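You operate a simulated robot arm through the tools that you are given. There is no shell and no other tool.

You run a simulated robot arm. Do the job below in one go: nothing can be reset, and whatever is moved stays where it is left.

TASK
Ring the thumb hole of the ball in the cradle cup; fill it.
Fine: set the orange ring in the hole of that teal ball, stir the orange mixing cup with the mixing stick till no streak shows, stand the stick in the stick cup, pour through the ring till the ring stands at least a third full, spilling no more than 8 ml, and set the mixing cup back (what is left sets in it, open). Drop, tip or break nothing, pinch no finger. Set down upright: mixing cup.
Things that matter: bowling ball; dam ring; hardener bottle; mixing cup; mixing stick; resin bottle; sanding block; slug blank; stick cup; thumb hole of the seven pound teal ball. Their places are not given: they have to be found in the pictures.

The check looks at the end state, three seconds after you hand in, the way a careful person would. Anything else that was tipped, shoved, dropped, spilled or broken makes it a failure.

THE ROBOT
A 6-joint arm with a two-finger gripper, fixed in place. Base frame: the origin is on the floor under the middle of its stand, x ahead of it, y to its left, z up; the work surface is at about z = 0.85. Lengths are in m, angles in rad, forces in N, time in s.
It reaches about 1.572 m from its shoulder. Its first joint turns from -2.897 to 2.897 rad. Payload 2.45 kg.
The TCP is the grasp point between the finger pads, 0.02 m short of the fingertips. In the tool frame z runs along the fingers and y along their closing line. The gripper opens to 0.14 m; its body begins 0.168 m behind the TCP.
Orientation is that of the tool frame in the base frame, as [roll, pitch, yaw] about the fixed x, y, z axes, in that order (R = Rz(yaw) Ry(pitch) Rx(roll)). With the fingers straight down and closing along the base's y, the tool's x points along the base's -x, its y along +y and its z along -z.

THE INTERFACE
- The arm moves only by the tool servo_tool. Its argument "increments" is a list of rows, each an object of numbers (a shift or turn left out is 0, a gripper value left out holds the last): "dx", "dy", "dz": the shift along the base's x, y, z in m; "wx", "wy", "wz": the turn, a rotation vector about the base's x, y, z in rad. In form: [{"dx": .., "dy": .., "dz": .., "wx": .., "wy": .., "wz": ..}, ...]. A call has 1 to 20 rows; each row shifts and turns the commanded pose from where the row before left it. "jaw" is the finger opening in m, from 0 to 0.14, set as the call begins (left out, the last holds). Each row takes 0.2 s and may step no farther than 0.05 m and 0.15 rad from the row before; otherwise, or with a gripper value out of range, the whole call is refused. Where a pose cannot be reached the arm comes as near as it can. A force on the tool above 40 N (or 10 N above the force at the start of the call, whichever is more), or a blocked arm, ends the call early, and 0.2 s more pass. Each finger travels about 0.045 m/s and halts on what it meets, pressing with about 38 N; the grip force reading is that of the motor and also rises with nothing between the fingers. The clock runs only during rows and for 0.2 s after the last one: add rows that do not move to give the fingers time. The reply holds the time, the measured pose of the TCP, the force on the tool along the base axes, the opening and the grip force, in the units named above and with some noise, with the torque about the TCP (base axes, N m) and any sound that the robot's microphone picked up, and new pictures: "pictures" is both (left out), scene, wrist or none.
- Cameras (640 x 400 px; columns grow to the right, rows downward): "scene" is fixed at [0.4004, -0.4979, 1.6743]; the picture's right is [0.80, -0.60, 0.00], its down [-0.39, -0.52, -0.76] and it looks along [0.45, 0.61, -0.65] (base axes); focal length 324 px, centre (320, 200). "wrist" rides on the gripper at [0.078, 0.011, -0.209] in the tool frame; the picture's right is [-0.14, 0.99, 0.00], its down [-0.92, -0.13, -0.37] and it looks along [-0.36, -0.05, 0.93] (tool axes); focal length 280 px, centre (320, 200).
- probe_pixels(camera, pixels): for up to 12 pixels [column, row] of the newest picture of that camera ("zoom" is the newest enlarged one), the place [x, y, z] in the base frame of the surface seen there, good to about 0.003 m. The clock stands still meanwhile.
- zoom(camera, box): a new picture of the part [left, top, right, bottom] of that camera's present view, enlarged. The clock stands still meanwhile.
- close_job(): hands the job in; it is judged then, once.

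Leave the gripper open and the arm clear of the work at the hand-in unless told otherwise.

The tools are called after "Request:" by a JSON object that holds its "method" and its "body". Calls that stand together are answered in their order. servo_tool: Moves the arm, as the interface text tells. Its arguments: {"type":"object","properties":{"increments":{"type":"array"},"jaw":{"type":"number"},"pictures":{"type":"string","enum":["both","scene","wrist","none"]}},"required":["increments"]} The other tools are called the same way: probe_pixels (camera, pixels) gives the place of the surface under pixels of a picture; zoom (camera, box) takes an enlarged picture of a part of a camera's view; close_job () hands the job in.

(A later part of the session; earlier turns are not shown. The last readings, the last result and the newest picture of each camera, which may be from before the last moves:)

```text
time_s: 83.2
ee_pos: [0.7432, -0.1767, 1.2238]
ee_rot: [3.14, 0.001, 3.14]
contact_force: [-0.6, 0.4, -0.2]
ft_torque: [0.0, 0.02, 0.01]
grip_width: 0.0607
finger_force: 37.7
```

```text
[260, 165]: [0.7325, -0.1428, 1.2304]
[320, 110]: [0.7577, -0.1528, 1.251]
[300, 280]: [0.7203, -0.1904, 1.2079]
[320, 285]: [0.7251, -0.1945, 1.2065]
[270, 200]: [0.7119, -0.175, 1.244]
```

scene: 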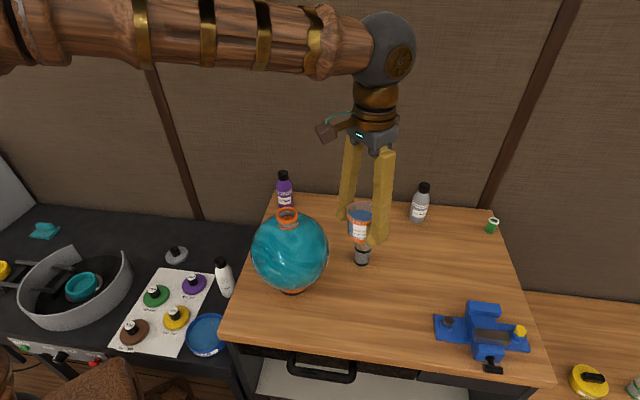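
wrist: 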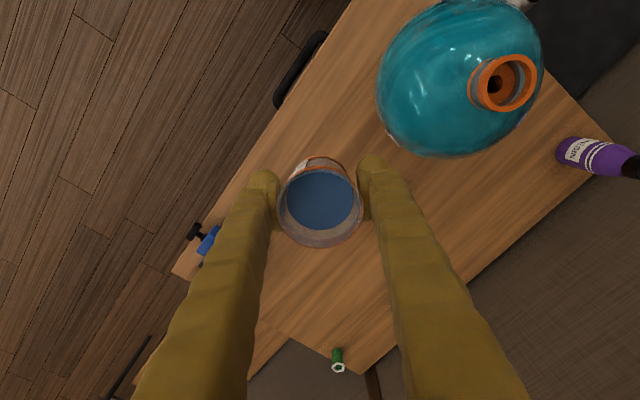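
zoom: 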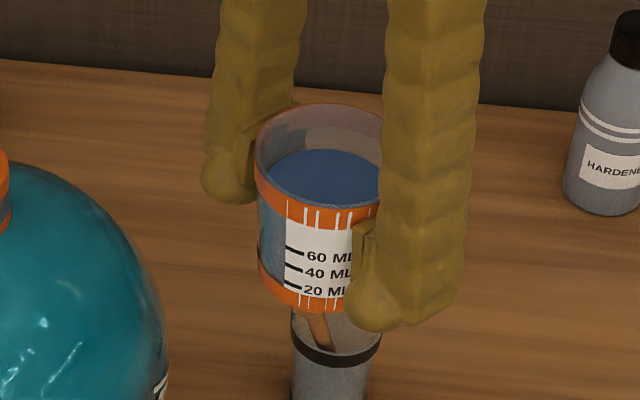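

The rim is about 28 mm above the TCP with a radius of about 30 mm, and the cup is centred on the TCP. I plan to carry it to the far (+x) side of the ring and tip it back towards the base, so the lip pours into the ring. I'll carry it over now at height.

Request:
{"method": "servo_tool", "body": {"increments": [{"dy": 0.01}, {"dy": 0.019}, {"dy": 0.02}, {"dy": 0.02}, {"dy": 0.02}, {"dy": 0.02}, {"dy": 0.02}, {"dy": 0.02}, {"dy": 0.02}, {"dy": 0.019}, {"dy": 0.011}, {}, {}]}}

Request:
{"method": "zoom", "body": {"camera": "wrist", "box": [240, 60, 400, 160]}}

```text
time_s: 86.0
ee_pos: [0.7438, 0.0226, 1.2218]
ee_rot: [3.141, 0.001, -3.141]
contact_force: [-0.2, -0.1, -1.1]
ft_torque: [-0.01, 0.0, -0.01]
grip_width: 0.0608
finger_force: 37.7
```

scene: 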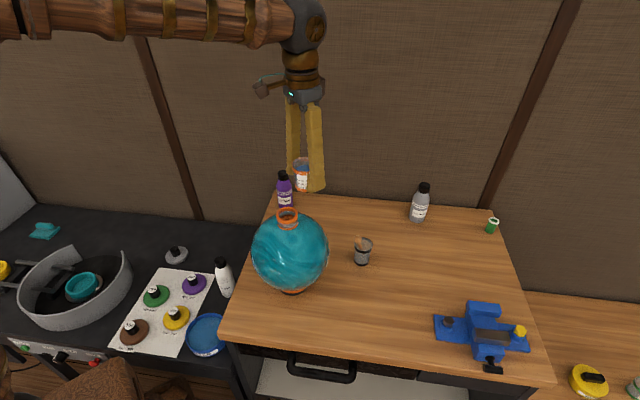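
wrist: 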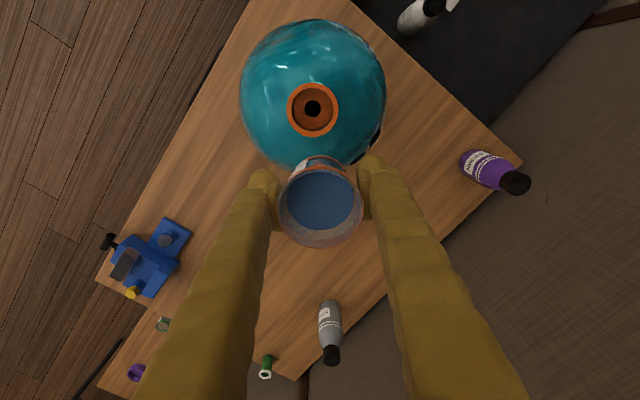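

```text
4.00 times, centred on (320, 110) of wrist
```

zoom: 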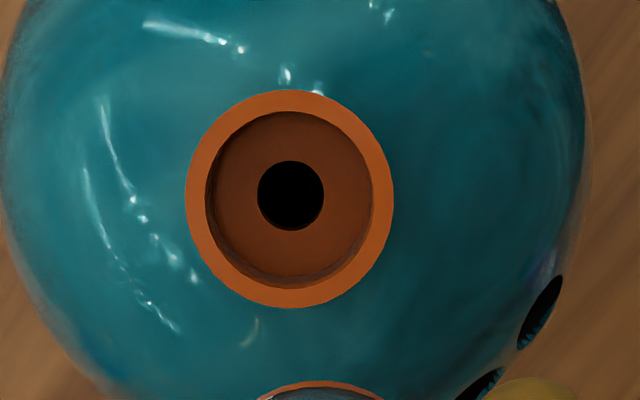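

I have a clear view straight down on the ring. I'll probe its rim for centre and height.

Request:
{"method": "probe_pixels", "body": {"camera": "zoom", "pixels": [[196, 199], [383, 199], [290, 101], [290, 297], [223, 130], [356, 130], [223, 268], [356, 268], [240, 200], [340, 200], [290, 130], [290, 250]]}}

```text
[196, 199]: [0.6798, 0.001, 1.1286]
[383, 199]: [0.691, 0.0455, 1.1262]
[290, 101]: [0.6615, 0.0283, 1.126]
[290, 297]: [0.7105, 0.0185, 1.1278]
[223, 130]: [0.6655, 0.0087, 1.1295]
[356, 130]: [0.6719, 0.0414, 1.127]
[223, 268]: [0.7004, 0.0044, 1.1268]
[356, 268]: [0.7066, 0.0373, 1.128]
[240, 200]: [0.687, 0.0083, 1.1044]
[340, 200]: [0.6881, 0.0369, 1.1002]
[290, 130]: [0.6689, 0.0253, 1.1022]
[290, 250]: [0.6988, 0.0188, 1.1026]
```

The ring centre is (0.686,0.023), its rim is at z≈1.1275 and its floor at ≈1.102. I'll tip the cup 0.4 rad at this height, well short of pouring, to see how the arm and picture behave.

Request:
{"method": "servo_tool", "body": {"increments": [{"wy": -0.05}, {"wy": -0.05}, {"wy": -0.05}, {"wy": -0.05}, {"wy": -0.05}, {"wy": -0.05}, {"wy": -0.05}, {"wy": -0.05}, {}, {}]}}

Request:
{"method": "zoom", "body": {"camera": "scene", "box": [250, 140, 350, 240]}}

```text
time_s: 88.2
ee_pos: [0.7439, 0.023, 1.2227]
ee_rot: [3.141, 0.402, 3.141]
contact_force: [0.2, 0.2, -1.4]
ft_torque: [0.02, -0.02, 0.0]
grip_width: 0.0608
finger_force: 37.8
```

scene: 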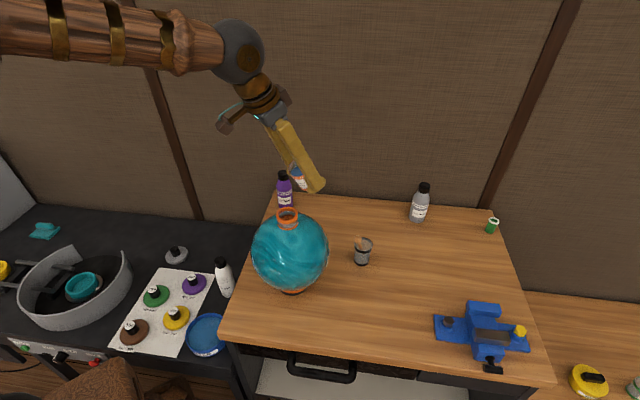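
wrist: 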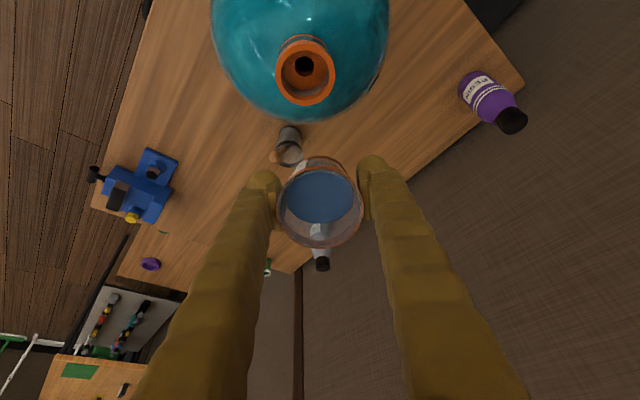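

```text
4.00 times, centred on (300, 190) of scene
```

zoom: 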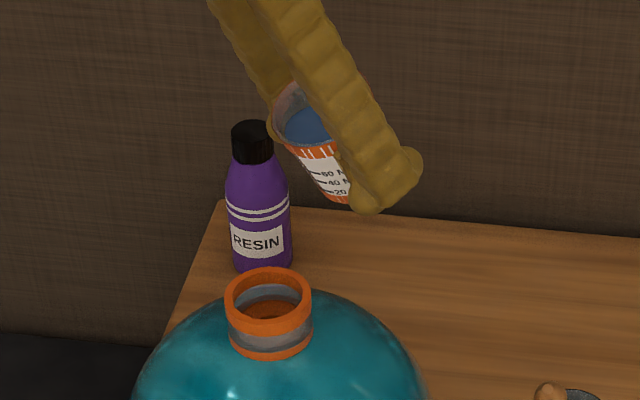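

The tilt goes the right way and the arm follows. I'll look at the liquid in the tilted cup.

Request:
{"method": "zoom", "body": {"camera": "wrist", "box": [260, 140, 380, 260]}}

Request:
{"method": "probe_pixels", "body": {"camera": "zoom", "pixels": [[320, 120], [320, 180], [320, 240], [260, 180], [380, 180], [320, 92], [320, 340]]}}

```text
3.33 times, centred on (320, 200) of wrist
```

zoom: 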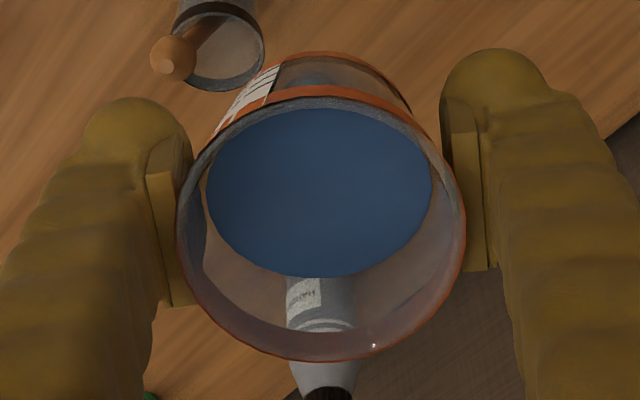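

```text
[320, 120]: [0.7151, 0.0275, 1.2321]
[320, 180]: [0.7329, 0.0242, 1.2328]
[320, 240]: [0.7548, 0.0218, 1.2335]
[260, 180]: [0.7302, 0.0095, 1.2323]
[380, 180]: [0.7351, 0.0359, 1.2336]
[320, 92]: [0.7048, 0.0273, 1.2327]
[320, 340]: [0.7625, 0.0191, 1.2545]
```

The liquid surface stays horizontal at z≈1.2325, about 4 mm below the lip, so pouring starts near 30°. I'll lower to put the lip over the ring, at x≈0.690 and about 57 mm above the rim to keep the cup wall clear, and tip to 27°.

Request:
{"method": "servo_tool", "body": {"increments": [{"dx": -0.0036, "dz": -0.0122, "wy": -0.0175}, {"dx": -0.0036, "dz": -0.0122, "wy": -0.0175}, {"dx": -0.0036, "dz": -0.0122, "wy": -0.0175}, {"dx": -0.0037, "dz": -0.0124, "wy": -0.0175}, {}, {}]}}

Request:
{"method": "zoom", "body": {"camera": "wrist", "box": [240, 20, 400, 260]}}

Request:
{"method": "zoom", "body": {"camera": "scene", "box": [250, 150, 350, 240]}}

```text
time_s: 89.6
ee_pos: [0.727, 0.0235, 1.1748]
ee_rot: [3.14, 0.471, -3.14]
contact_force: [0.4, -0.6, -0.9]
ft_torque: [-0.02, 0.01, 0.0]
grip_width: 0.0608
finger_force: 38.2
```

scene: 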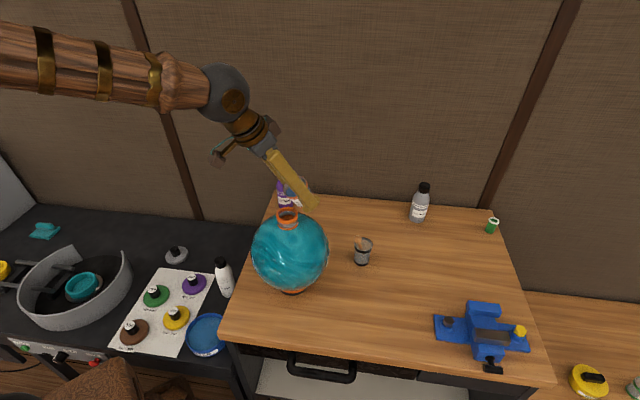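
wrist: 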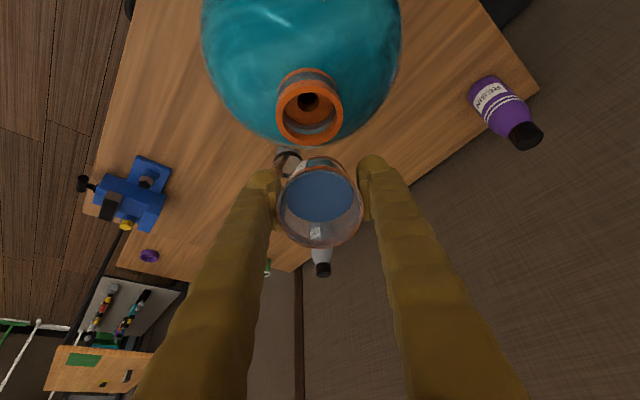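

```text
1.67 times, centred on (320, 140) of wrist
```

zoom: 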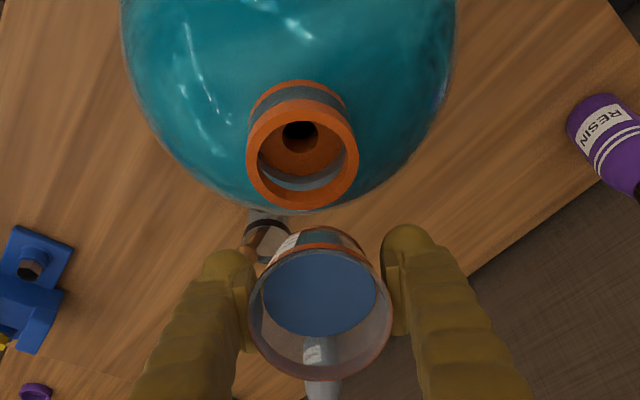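

```text
4.44 times, centred on (300, 195) of scene
```

zoom: 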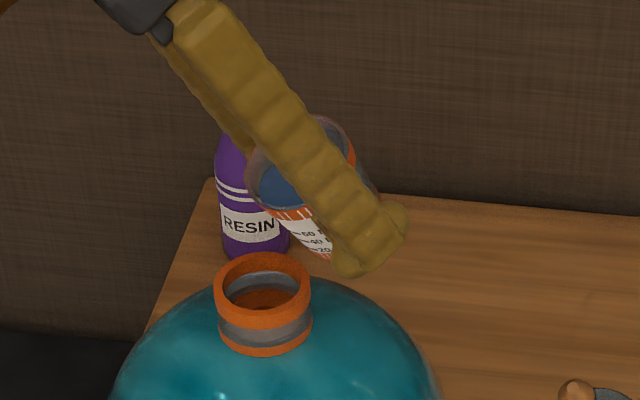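

The lip is at about x 0.688 and z 1.186, over the ring and aligned in y. I'll tip gently in 0.02 rad rows and watch for flow.

Request:
{"method": "servo_tool", "body": {"increments": [{"wy": -0.02}, {"wy": -0.02}, {"wy": -0.02}, {}]}}

Request:
{"method": "zoom", "body": {"camera": "wrist", "box": [240, 20, 400, 260]}}

```text
time_s: 90.6
ee_pos: [0.7281, 0.0219, 1.1745]
ee_rot: [3.14, 0.53, -3.141]
contact_force: [-0.1, -0.1, -1.9]
ft_torque: [0.03, -0.02, 0.0]
grip_width: 0.0608
finger_force: 38.1
```

scene: 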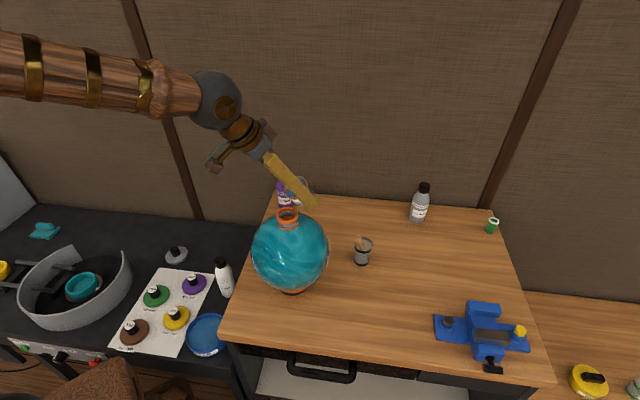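
wrist: 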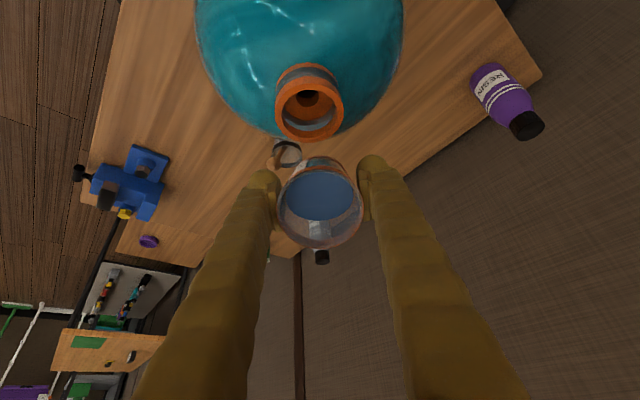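

```text
1.67 times, centred on (320, 140) of wrist
```

zoom: 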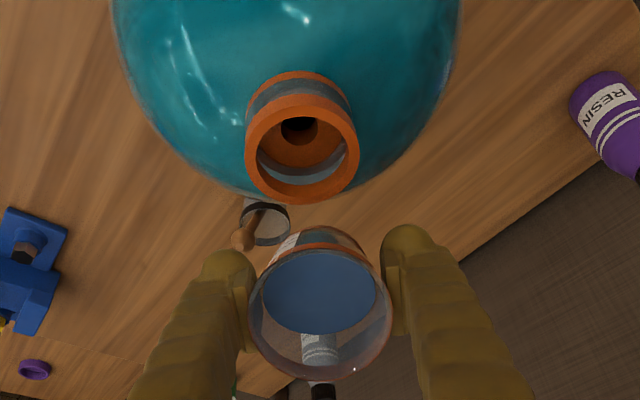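

No flow yet at 0.53 rad. I'll tip a bit further.

Request:
{"method": "servo_tool", "body": {"increments": [{"wy": -0.02}, {"wy": -0.02}, {}], "pictures": "wrist"}}

Request:
{"method": "zoom", "body": {"camera": "wrist", "box": [260, 60, 380, 240]}}

```text
time_s: 91.4
ee_pos: [0.7276, 0.0217, 1.1745]
ee_rot: [3.139, 0.57, -3.14]
contact_force: [0.3, 0.1, -1.2]
ft_torque: [0.01, 0.01, 0.0]
grip_width: 0.0611
finger_force: 37.6
```

wrist: 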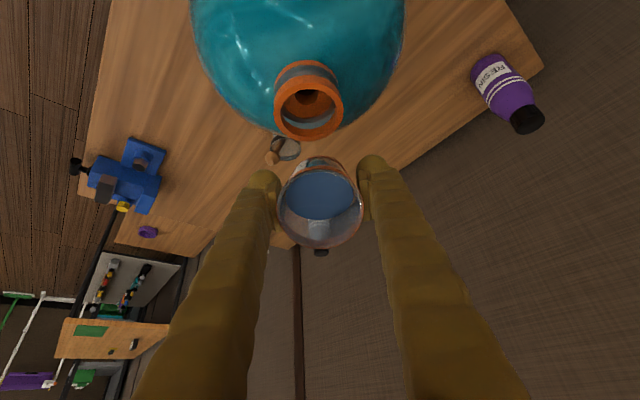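

```text
2.22 times, centred on (320, 150) of wrist
```

zoom: 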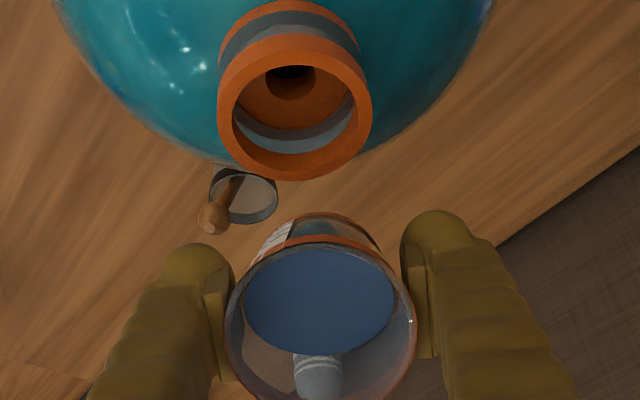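

Still no flow, with the liquid just at the lip. I'll continue by 0.04.

Request:
{"method": "servo_tool", "body": {"increments": [{"wy": -0.02}, {"wy": -0.02}, {}], "pictures": "both"}}

Request:
{"method": "zoom", "body": {"camera": "wrist", "box": [260, 60, 380, 240]}}

Request:
{"method": "zoom", "body": {"camera": "scene", "box": [250, 150, 350, 240]}}

```text
time_s: 92.2
ee_pos: [0.7286, 0.0219, 1.1747]
ee_rot: [3.14, 0.609, -3.141]
contact_force: [-0.5, -0.6, -1.3]
ft_torque: [0.02, 0.01, 0.01]
grip_width: 0.0607
finger_force: 37.9
```

scene: 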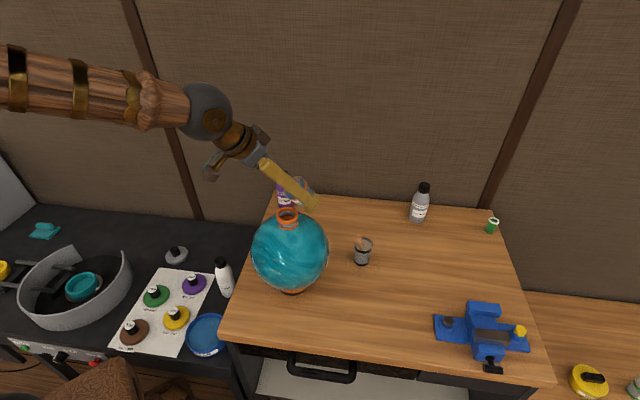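
wrist: 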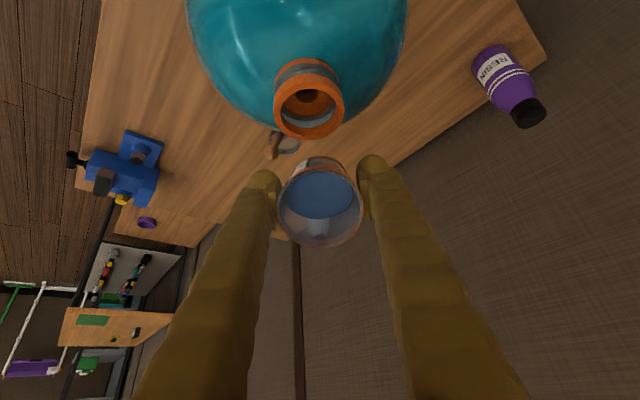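

```text
2.22 times, centred on (320, 150) of wrist
```

zoom: 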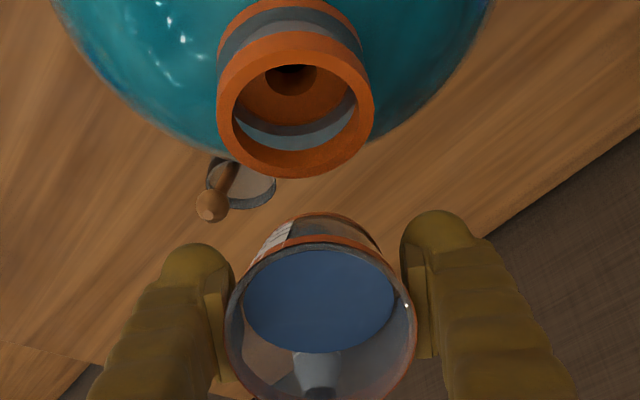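

```text
4.44 times, centred on (300, 195) of scene
```

zoom: 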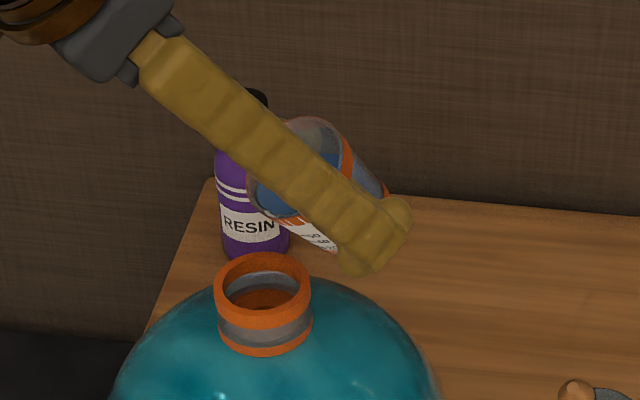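

Still nothing over the lip at 35°. I'll continue in small steps.

Request:
{"method": "servo_tool", "body": {"increments": [{"wy": -0.02}, {"wy": -0.02}, {}], "pictures": "wrist"}}

Request:
{"method": "zoom", "body": {"camera": "wrist", "box": [260, 60, 380, 240]}}

Request:
{"method": "probe_pixels", "body": {"camera": "zoom", "pixels": [[320, 265], [320, 300], [320, 340], [320, 247], [320, 243], [290, 80], [320, 235]]}}

```text
time_s: 93.0
ee_pos: [0.7281, 0.0231, 1.1731]
ee_rot: [3.14, 0.651, 3.141]
contact_force: [-0.5, -0.3, -0.2]
ft_torque: [-0.01, 0.03, 0.01]
grip_width: 0.0608
finger_force: 38.1
```

wrist: 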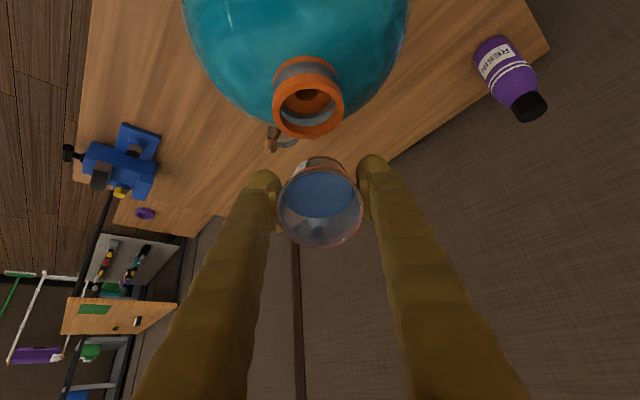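

```text
2.22 times, centred on (320, 150) of wrist
```

zoom: 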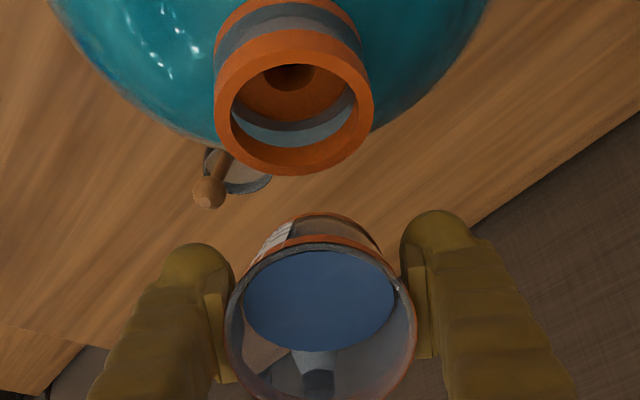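

```text
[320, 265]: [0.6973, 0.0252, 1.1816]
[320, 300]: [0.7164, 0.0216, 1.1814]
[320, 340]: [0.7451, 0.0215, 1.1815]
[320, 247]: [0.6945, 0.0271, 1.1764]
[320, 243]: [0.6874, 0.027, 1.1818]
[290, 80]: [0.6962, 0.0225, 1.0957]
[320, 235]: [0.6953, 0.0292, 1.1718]
```

The liquid surface (z≈1.1815) is level with the lip (≈1.1818) at x≈0.687, right over the ring centre. I'll tip 0.03 more and hold to watch the flow.

Request:
{"method": "servo_tool", "body": {"increments": [{"wy": -0.015}, {"wy": -0.015}, {}, {}], "pictures": "both"}}

Request:
{"method": "zoom", "body": {"camera": "wrist", "box": [260, 60, 380, 240]}}

Request:
{"method": "zoom", "body": {"camera": "scene", "box": [250, 150, 350, 240]}}

```text
time_s: 94.0
ee_pos: [0.7275, 0.0233, 1.175]
ee_rot: [3.139, 0.68, 3.141]
contact_force: [-1.2, -0.4, -0.7]
ft_torque: [-0.02, 0.01, -0.02]
grip_width: 0.0607
finger_force: 37.8
```

scene: 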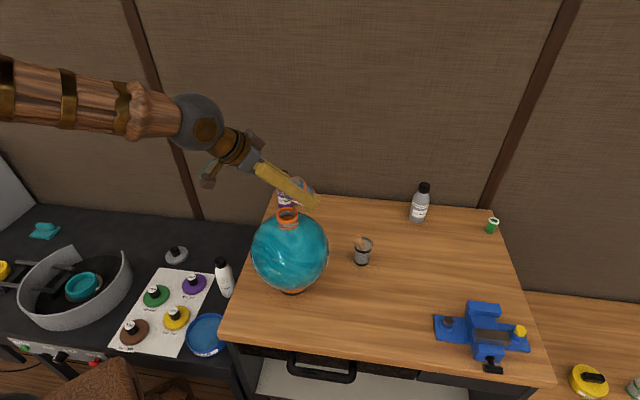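
wrist: 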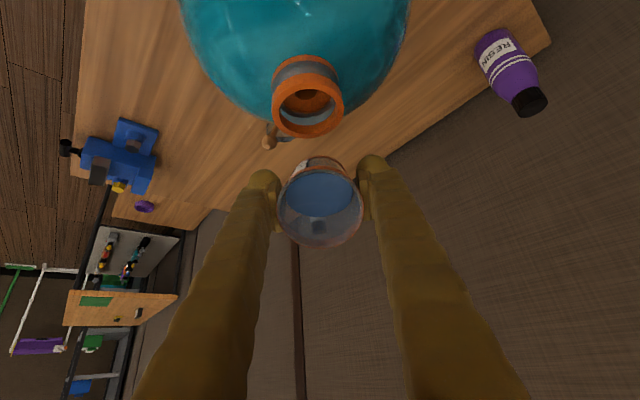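

```text
2.22 times, centred on (320, 150) of wrist
```

zoom: 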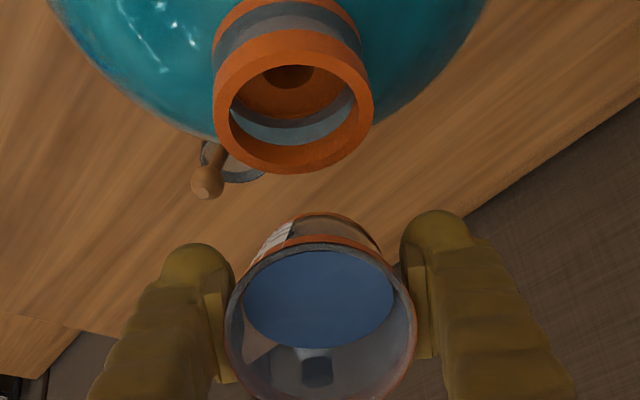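

```text
4.44 times, centred on (300, 195) of scene
```

zoom: 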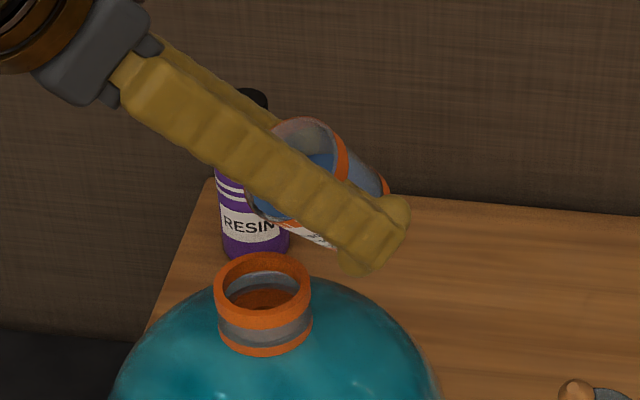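

Request:
{"method": "probe_pixels", "body": {"camera": "wrist", "pixels": [[320, 205], [320, 215], [300, 205], [340, 205], [320, 194], [320, 192], [320, 190], [320, 236]]}}

Request:
{"method": "servo_tool", "body": {"increments": [{"wy": -0.015}, {"wy": -0.015}, {}, {}], "pictures": "wrist"}}

Request:
{"method": "zoom", "body": {"camera": "wrist", "box": [260, 60, 380, 240]}}

Request:
{"method": "probe_pixels", "body": {"camera": "wrist", "pixels": [[320, 205], [320, 215], [300, 205], [340, 205], [320, 194], [320, 192], [320, 190], [320, 236]]}}

```text
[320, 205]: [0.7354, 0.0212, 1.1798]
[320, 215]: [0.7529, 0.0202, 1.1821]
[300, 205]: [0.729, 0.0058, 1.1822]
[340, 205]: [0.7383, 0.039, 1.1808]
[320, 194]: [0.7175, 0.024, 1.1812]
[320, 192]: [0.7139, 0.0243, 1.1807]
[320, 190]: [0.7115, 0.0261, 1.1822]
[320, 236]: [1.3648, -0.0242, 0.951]
```

```text
time_s: 95.0
ee_pos: [0.7276, 0.0235, 1.1743]
ee_rot: [3.139, 0.711, 3.141]
contact_force: [0.1, -0.4, -1.5]
ft_torque: [0.0, -0.01, -0.04]
grip_width: 0.0609
finger_force: 37.8
```

wrist: 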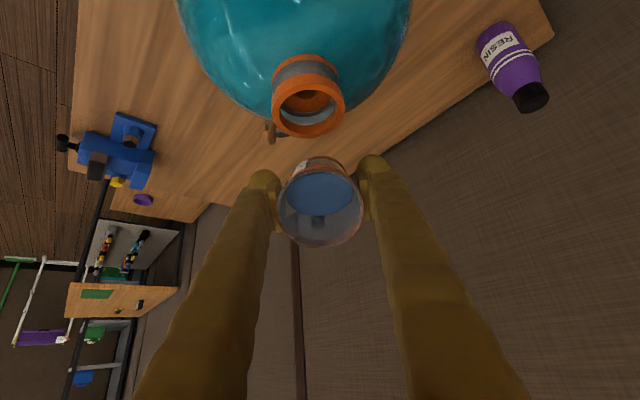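

```text
2.22 times, centred on (320, 150) of wrist
```

zoom: 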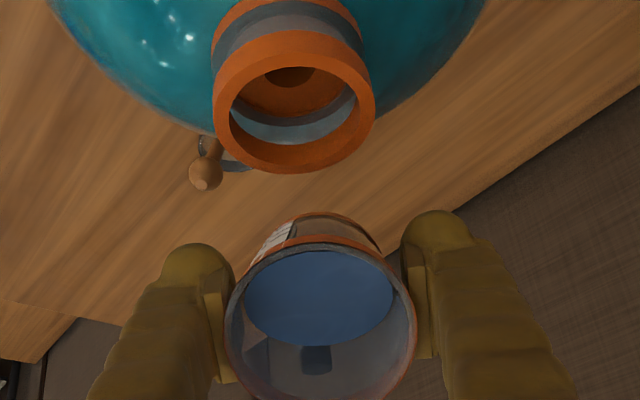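

```text
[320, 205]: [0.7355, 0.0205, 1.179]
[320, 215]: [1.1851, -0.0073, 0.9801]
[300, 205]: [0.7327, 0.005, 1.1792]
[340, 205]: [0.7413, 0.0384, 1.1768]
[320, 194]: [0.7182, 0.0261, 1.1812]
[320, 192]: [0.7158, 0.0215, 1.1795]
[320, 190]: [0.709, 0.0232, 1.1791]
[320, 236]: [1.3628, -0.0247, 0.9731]
```

The liquid level fell slightly, from 1.1814 to 1.1792, so it may be starting to flow. I'll hold still for a second and compare.

Request:
{"method": "servo_tool", "body": {"increments": [{}, {}, {}, {}, {}], "pictures": "both"}}

Request:
{"method": "zoom", "body": {"camera": "scene", "box": [260, 170, 330, 240]}}

Request:
{"method": "zoom", "body": {"camera": "wrist", "box": [260, 40, 360, 140]}}

Request:
{"method": "probe_pixels", "body": {"camera": "wrist", "pixels": [[320, 205], [320, 211], [300, 205], [340, 205], [320, 194], [320, 190], [306, 95], [305, 100], [308, 120]]}}

```text
time_s: 96.2
ee_pos: [0.7276, 0.0229, 1.1749]
ee_rot: [3.141, 0.71, 3.14]
contact_force: [0.1, -1.1, -0.9]
ft_torque: [0.03, 0.0, 0.0]
grip_width: 0.0608
finger_force: 38.0
```

scene: 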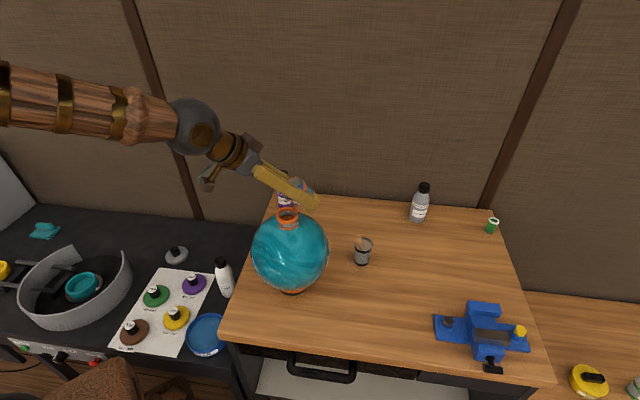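
wrist: 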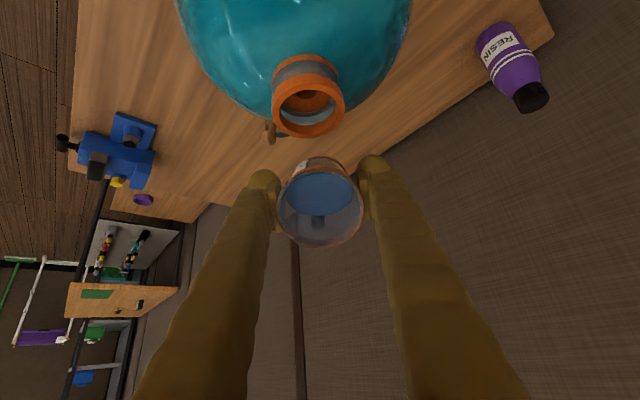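

```text
5.71 times, centred on (295, 205) of scene
```

zoom: 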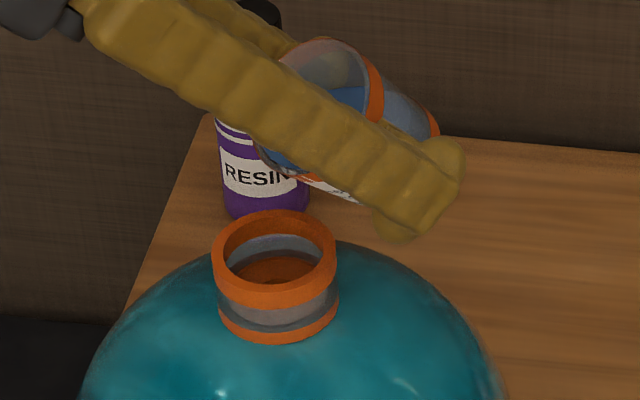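

```text
4.00 times, centred on (310, 90) of wrist
```

zoom: 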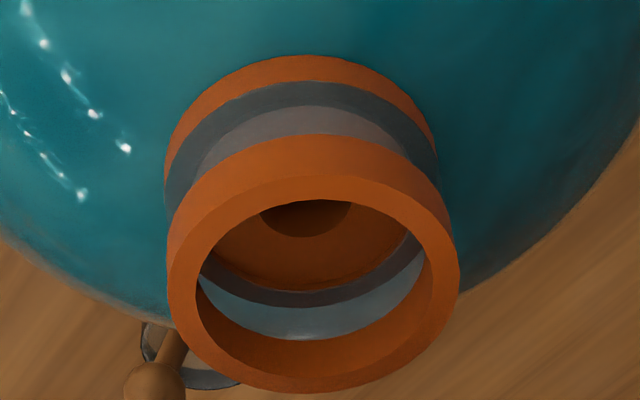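

```text
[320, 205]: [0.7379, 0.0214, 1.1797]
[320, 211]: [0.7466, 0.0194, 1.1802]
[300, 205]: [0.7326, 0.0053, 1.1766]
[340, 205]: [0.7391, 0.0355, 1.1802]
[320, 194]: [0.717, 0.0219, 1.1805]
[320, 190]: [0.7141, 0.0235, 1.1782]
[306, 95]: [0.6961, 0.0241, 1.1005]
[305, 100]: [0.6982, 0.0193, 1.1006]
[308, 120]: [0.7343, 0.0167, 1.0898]
```

The level is steady, so no flow yet. I'll probe the lip edge itself.

Request:
{"method": "zoom", "body": {"camera": "wrist", "box": [280, 150, 360, 200]}}

Request:
{"method": "probe_pixels", "body": {"camera": "zoom", "pixels": [[320, 140], [320, 150], [320, 158], [320, 166], [320, 174], [320, 182], [320, 190], [320, 200], [320, 215], [320, 240]]}}

```text
8.00 times, centred on (320, 175) of wrist
```

zoom: 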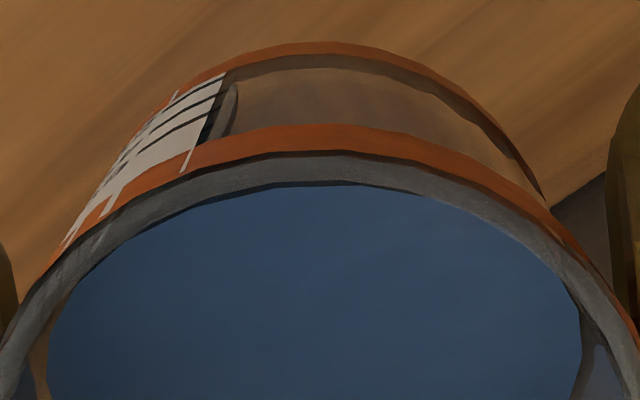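

```text
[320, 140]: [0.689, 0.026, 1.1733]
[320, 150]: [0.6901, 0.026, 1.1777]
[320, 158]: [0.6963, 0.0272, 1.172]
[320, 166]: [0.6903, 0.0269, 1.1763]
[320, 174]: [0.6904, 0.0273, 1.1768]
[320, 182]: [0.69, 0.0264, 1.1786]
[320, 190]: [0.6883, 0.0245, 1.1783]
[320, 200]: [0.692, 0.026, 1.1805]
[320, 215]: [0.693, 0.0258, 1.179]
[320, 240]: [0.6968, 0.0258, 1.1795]
```

The rim is about 3.5 mm thick and its inner edge is just at the liquid level, so flow is imminent. I'll tip 0.03 more and hold.

Request:
{"method": "servo_tool", "body": {"increments": [{"wy": -0.015}, {"wy": -0.015}, {}, {}], "pictures": "both"}}

Request:
{"method": "zoom", "body": {"camera": "wrist", "box": [260, 60, 380, 220]}}

Request:
{"method": "zoom", "body": {"camera": "scene", "box": [260, 170, 330, 240]}}

Request:
{"method": "probe_pixels", "body": {"camera": "wrist", "pixels": [[320, 205], [320, 200], [300, 200], [340, 200], [320, 194], [320, 185]]}}

```text
time_s: 97.2
ee_pos: [0.7278, 0.0229, 1.1743]
ee_rot: [3.14, 0.742, 3.141]
contact_force: [0.0, 0.0, -1.2]
ft_torque: [0.0, -0.04, -0.03]
grip_width: 0.061
finger_force: 38.1
```

scene: 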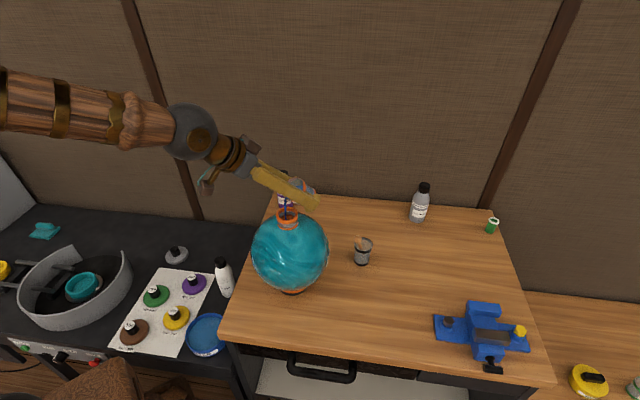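
wrist: 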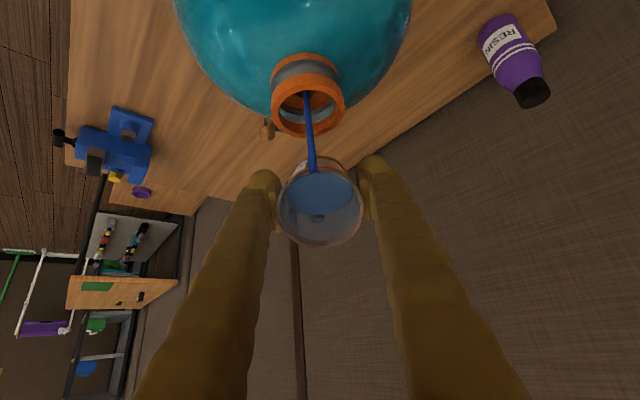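

```text
2.50 times, centred on (320, 140) of wrist
```

zoom: 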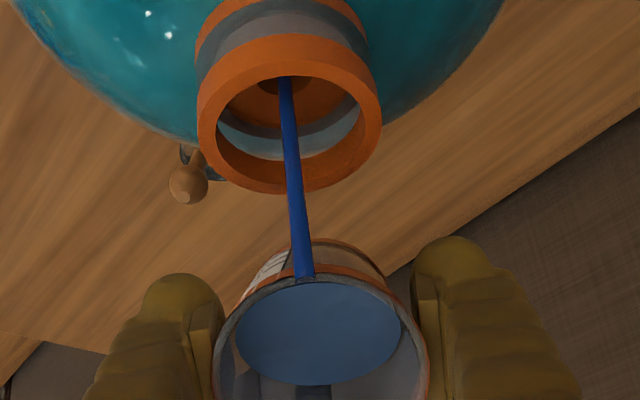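

```text
5.71 times, centred on (295, 205) of scene
```

zoom: 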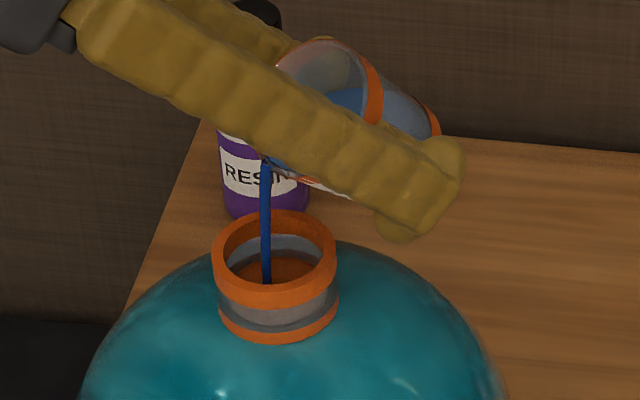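

```text
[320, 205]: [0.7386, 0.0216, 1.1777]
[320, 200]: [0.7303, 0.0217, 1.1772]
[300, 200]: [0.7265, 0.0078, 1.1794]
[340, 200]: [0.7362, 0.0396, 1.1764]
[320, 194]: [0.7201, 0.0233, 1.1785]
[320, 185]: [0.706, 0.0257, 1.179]
```

A thin blue stream now falls straight into the ring's bore. I'll hold for a second to gauge the rate.

Request:
{"method": "servo_tool", "body": {"increments": [{}, {}, {}, {}, {}], "pictures": "both"}}

Request:
{"method": "zoom", "body": {"camera": "wrist", "box": [260, 60, 380, 220]}}

Request:
{"method": "probe_pixels", "body": {"camera": "wrist", "pixels": [[320, 205], [320, 200], [300, 200], [340, 200], [320, 194], [320, 185]]}}

```text
time_s: 98.4
ee_pos: [0.7275, 0.0228, 1.1746]
ee_rot: [3.138, 0.741, 3.142]
contact_force: [0.1, 0.3, -0.6]
ft_torque: [0.01, 0.02, 0.0]
grip_width: 0.0608
finger_force: 38.1
```

scene: 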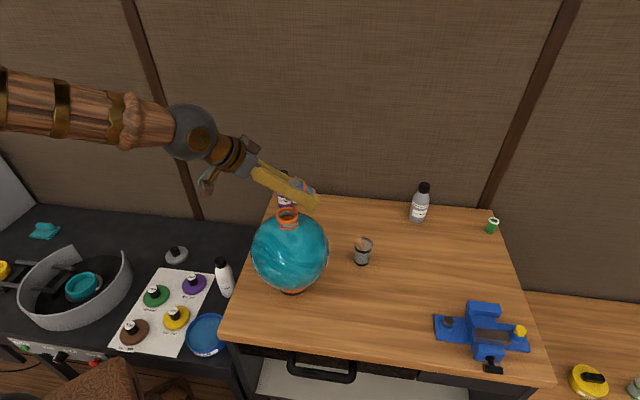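
wrist: 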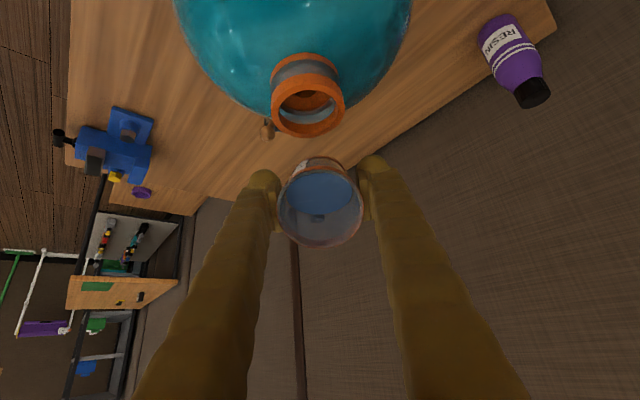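

```text
2.50 times, centred on (320, 140) of wrist
```

zoom: 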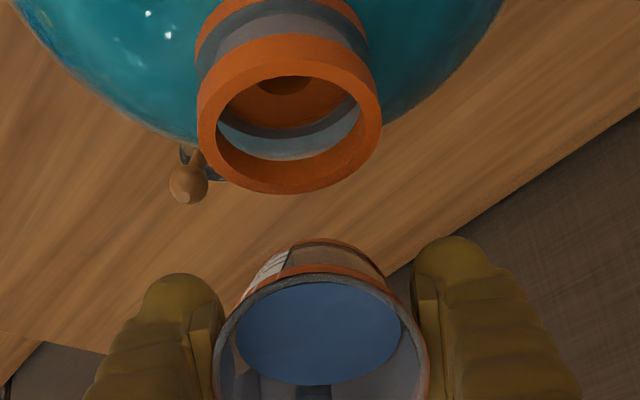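

```text
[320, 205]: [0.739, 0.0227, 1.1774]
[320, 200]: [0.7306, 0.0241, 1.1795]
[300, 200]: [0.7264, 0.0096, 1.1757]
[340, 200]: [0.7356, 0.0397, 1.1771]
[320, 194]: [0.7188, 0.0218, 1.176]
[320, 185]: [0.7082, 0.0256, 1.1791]
```

The stream stopped once the surface came level with the lip, so the amount poured is set by the tilt, which is easy to control. I'll keep tipping in steps with pauses; the lip stays within the ring.

Request:
{"method": "servo_tool", "body": {"increments": [{"wy": -0.015}, {"wy": -0.015}, {}, {"wy": -0.015}, {"wy": -0.015}, {}, {"wy": -0.015}, {"wy": -0.015}, {}, {}], "pictures": "both"}}

Request:
{"method": "zoom", "body": {"camera": "wrist", "box": [260, 60, 380, 220]}}

Request:
{"method": "zoom", "body": {"camera": "scene", "box": [260, 170, 330, 240]}}

```text
time_s: 100.6
ee_pos: [0.7271, 0.0229, 1.1753]
ee_rot: [3.141, 0.832, -3.141]
contact_force: [0.1, 0.0, -1.2]
ft_torque: [0.02, 0.03, -0.01]
grip_width: 0.0608
finger_force: 37.8
```

scene: 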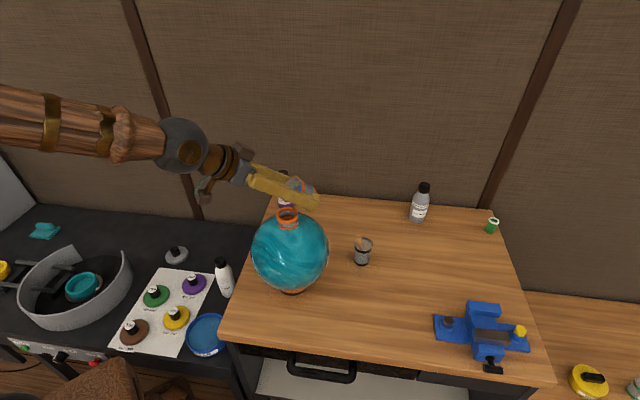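
wrist: 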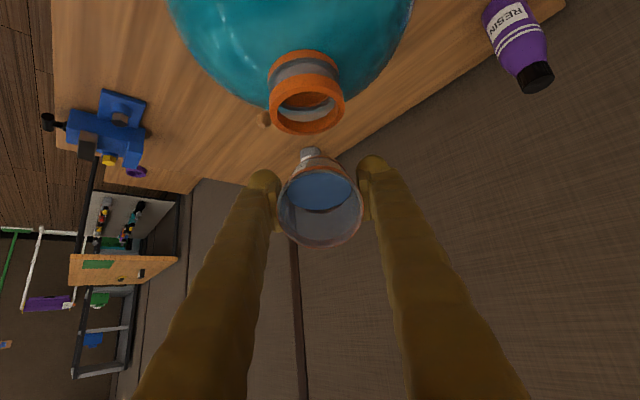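

```text
2.50 times, centred on (320, 140) of wrist
```

zoom: 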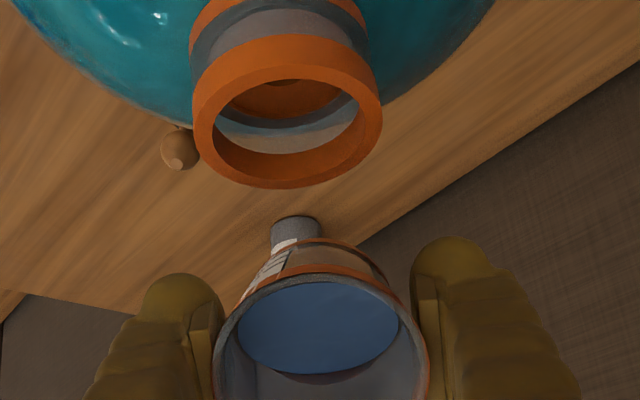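

```text
5.71 times, centred on (295, 205) of scene
```

zoom: 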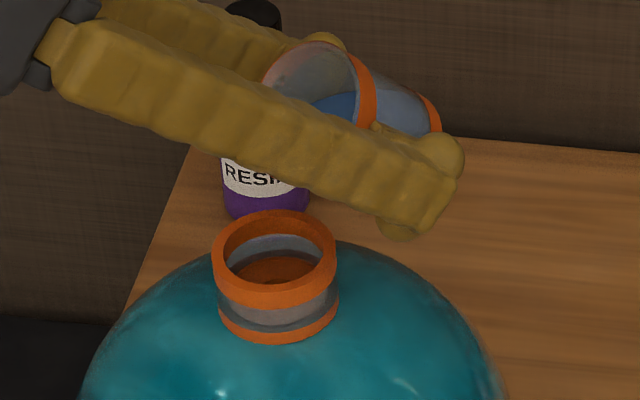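

No spill is visible and the lip is at x≈0.686. I'll continue the same pattern to about 0.95 rad.

Request:
{"method": "servo_tool", "body": {"increments": [{"wy": -0.015}, {"wy": -0.015}, {}, {"wy": -0.015}, {"wy": -0.015}, {}, {"wy": -0.015}, {"wy": -0.015}, {}, {"wy": -0.015}, {"wy": -0.015}], "pictures": "both"}}

Request:
{"method": "zoom", "body": {"camera": "wrist", "box": [260, 60, 380, 220]}}

Request:
{"method": "zoom", "body": {"camera": "scene", "box": [260, 170, 330, 240]}}

```text
time_s: 103.0
ee_pos: [0.7292, 0.0226, 1.1748]
ee_rot: [3.141, 0.945, 3.141]
contact_force: [0.5, -0.8, -1.1]
ft_torque: [-0.01, 0.04, 0.0]
grip_width: 0.0605
finger_force: 37.9
```

scene: 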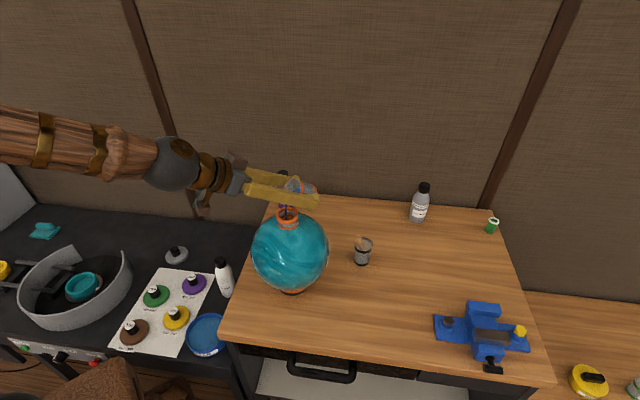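
wrist: 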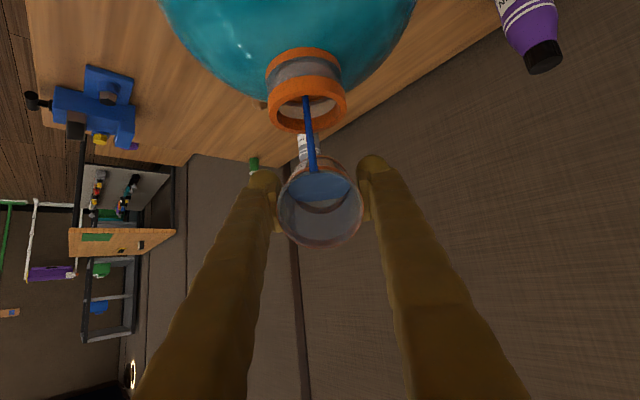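

```text
2.50 times, centred on (320, 140) of wrist
```

zoom: 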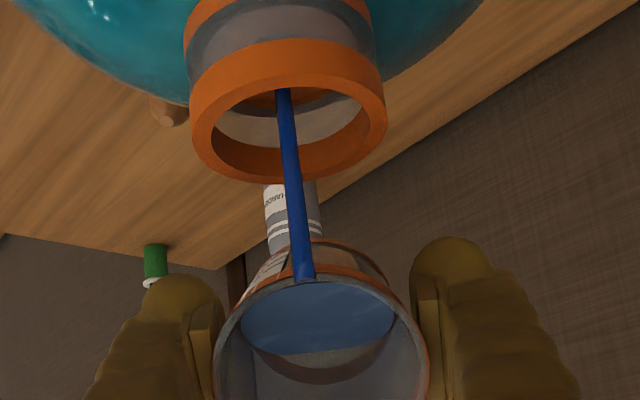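

```text
5.71 times, centred on (295, 205) of scene
```

zoom: 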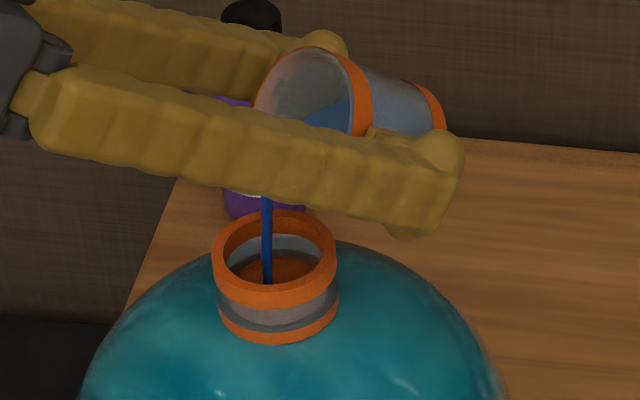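

The stream still lands in the bore. I'll continue to about 1.06 rad, easing x back 2 mm to keep the lip over the ring.

Request:
{"method": "servo_tool", "body": {"increments": [{}, {}, {"wy": -0.015, "dx": -0.0005}, {"wy": -0.015}, {}, {"wy": -0.015, "dx": -0.0005}, {"wy": -0.015}, {}, {"wy": -0.015, "dx": -0.0005}, {"wy": -0.015}, {}, {"wy": -0.015, "dx": -0.0005}, {"wy": -0.015}, {}, {}, {}], "pictures": "both"}}

Request:
{"method": "zoom", "body": {"camera": "wrist", "box": [260, 60, 380, 220]}}

Request:
{"method": "zoom", "body": {"camera": "scene", "box": [260, 170, 330, 240]}}

```text
time_s: 106.4
ee_pos: [0.7255, 0.0171, 1.1746]
ee_rot: [-3.129, 1.068, -3.14]
contact_force: [-0.3, -0.2, -0.5]
ft_torque: [0.0, 0.0, -0.04]
grip_width: 0.0607
finger_force: 38.5
out of reach, approached as far as the arm can: row 6, 9
```

scene: 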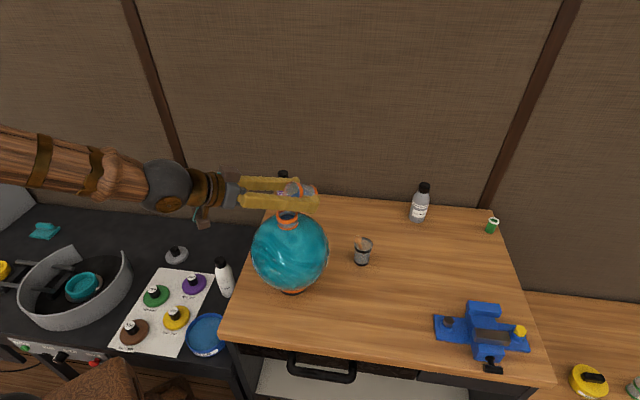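
wrist: 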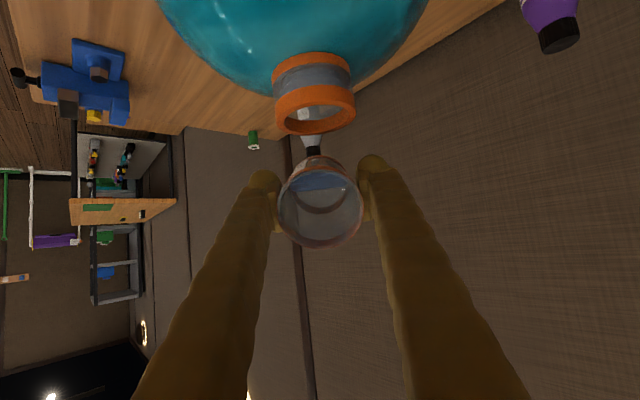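

```text
2.50 times, centred on (320, 140) of wrist
```

zoom: 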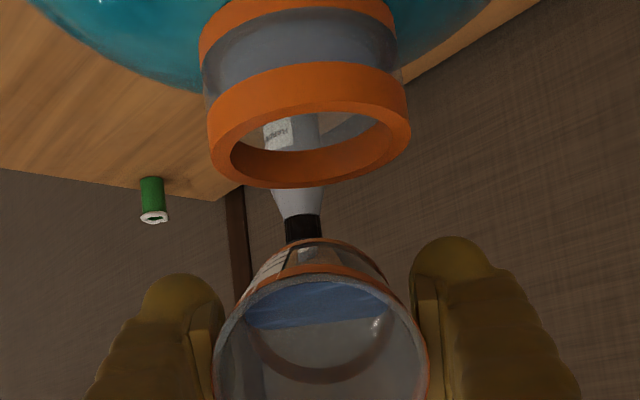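

```text
5.71 times, centred on (295, 205) of scene
```

zoom: 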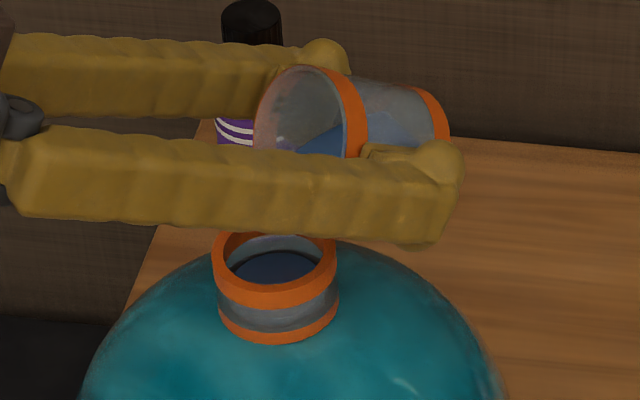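

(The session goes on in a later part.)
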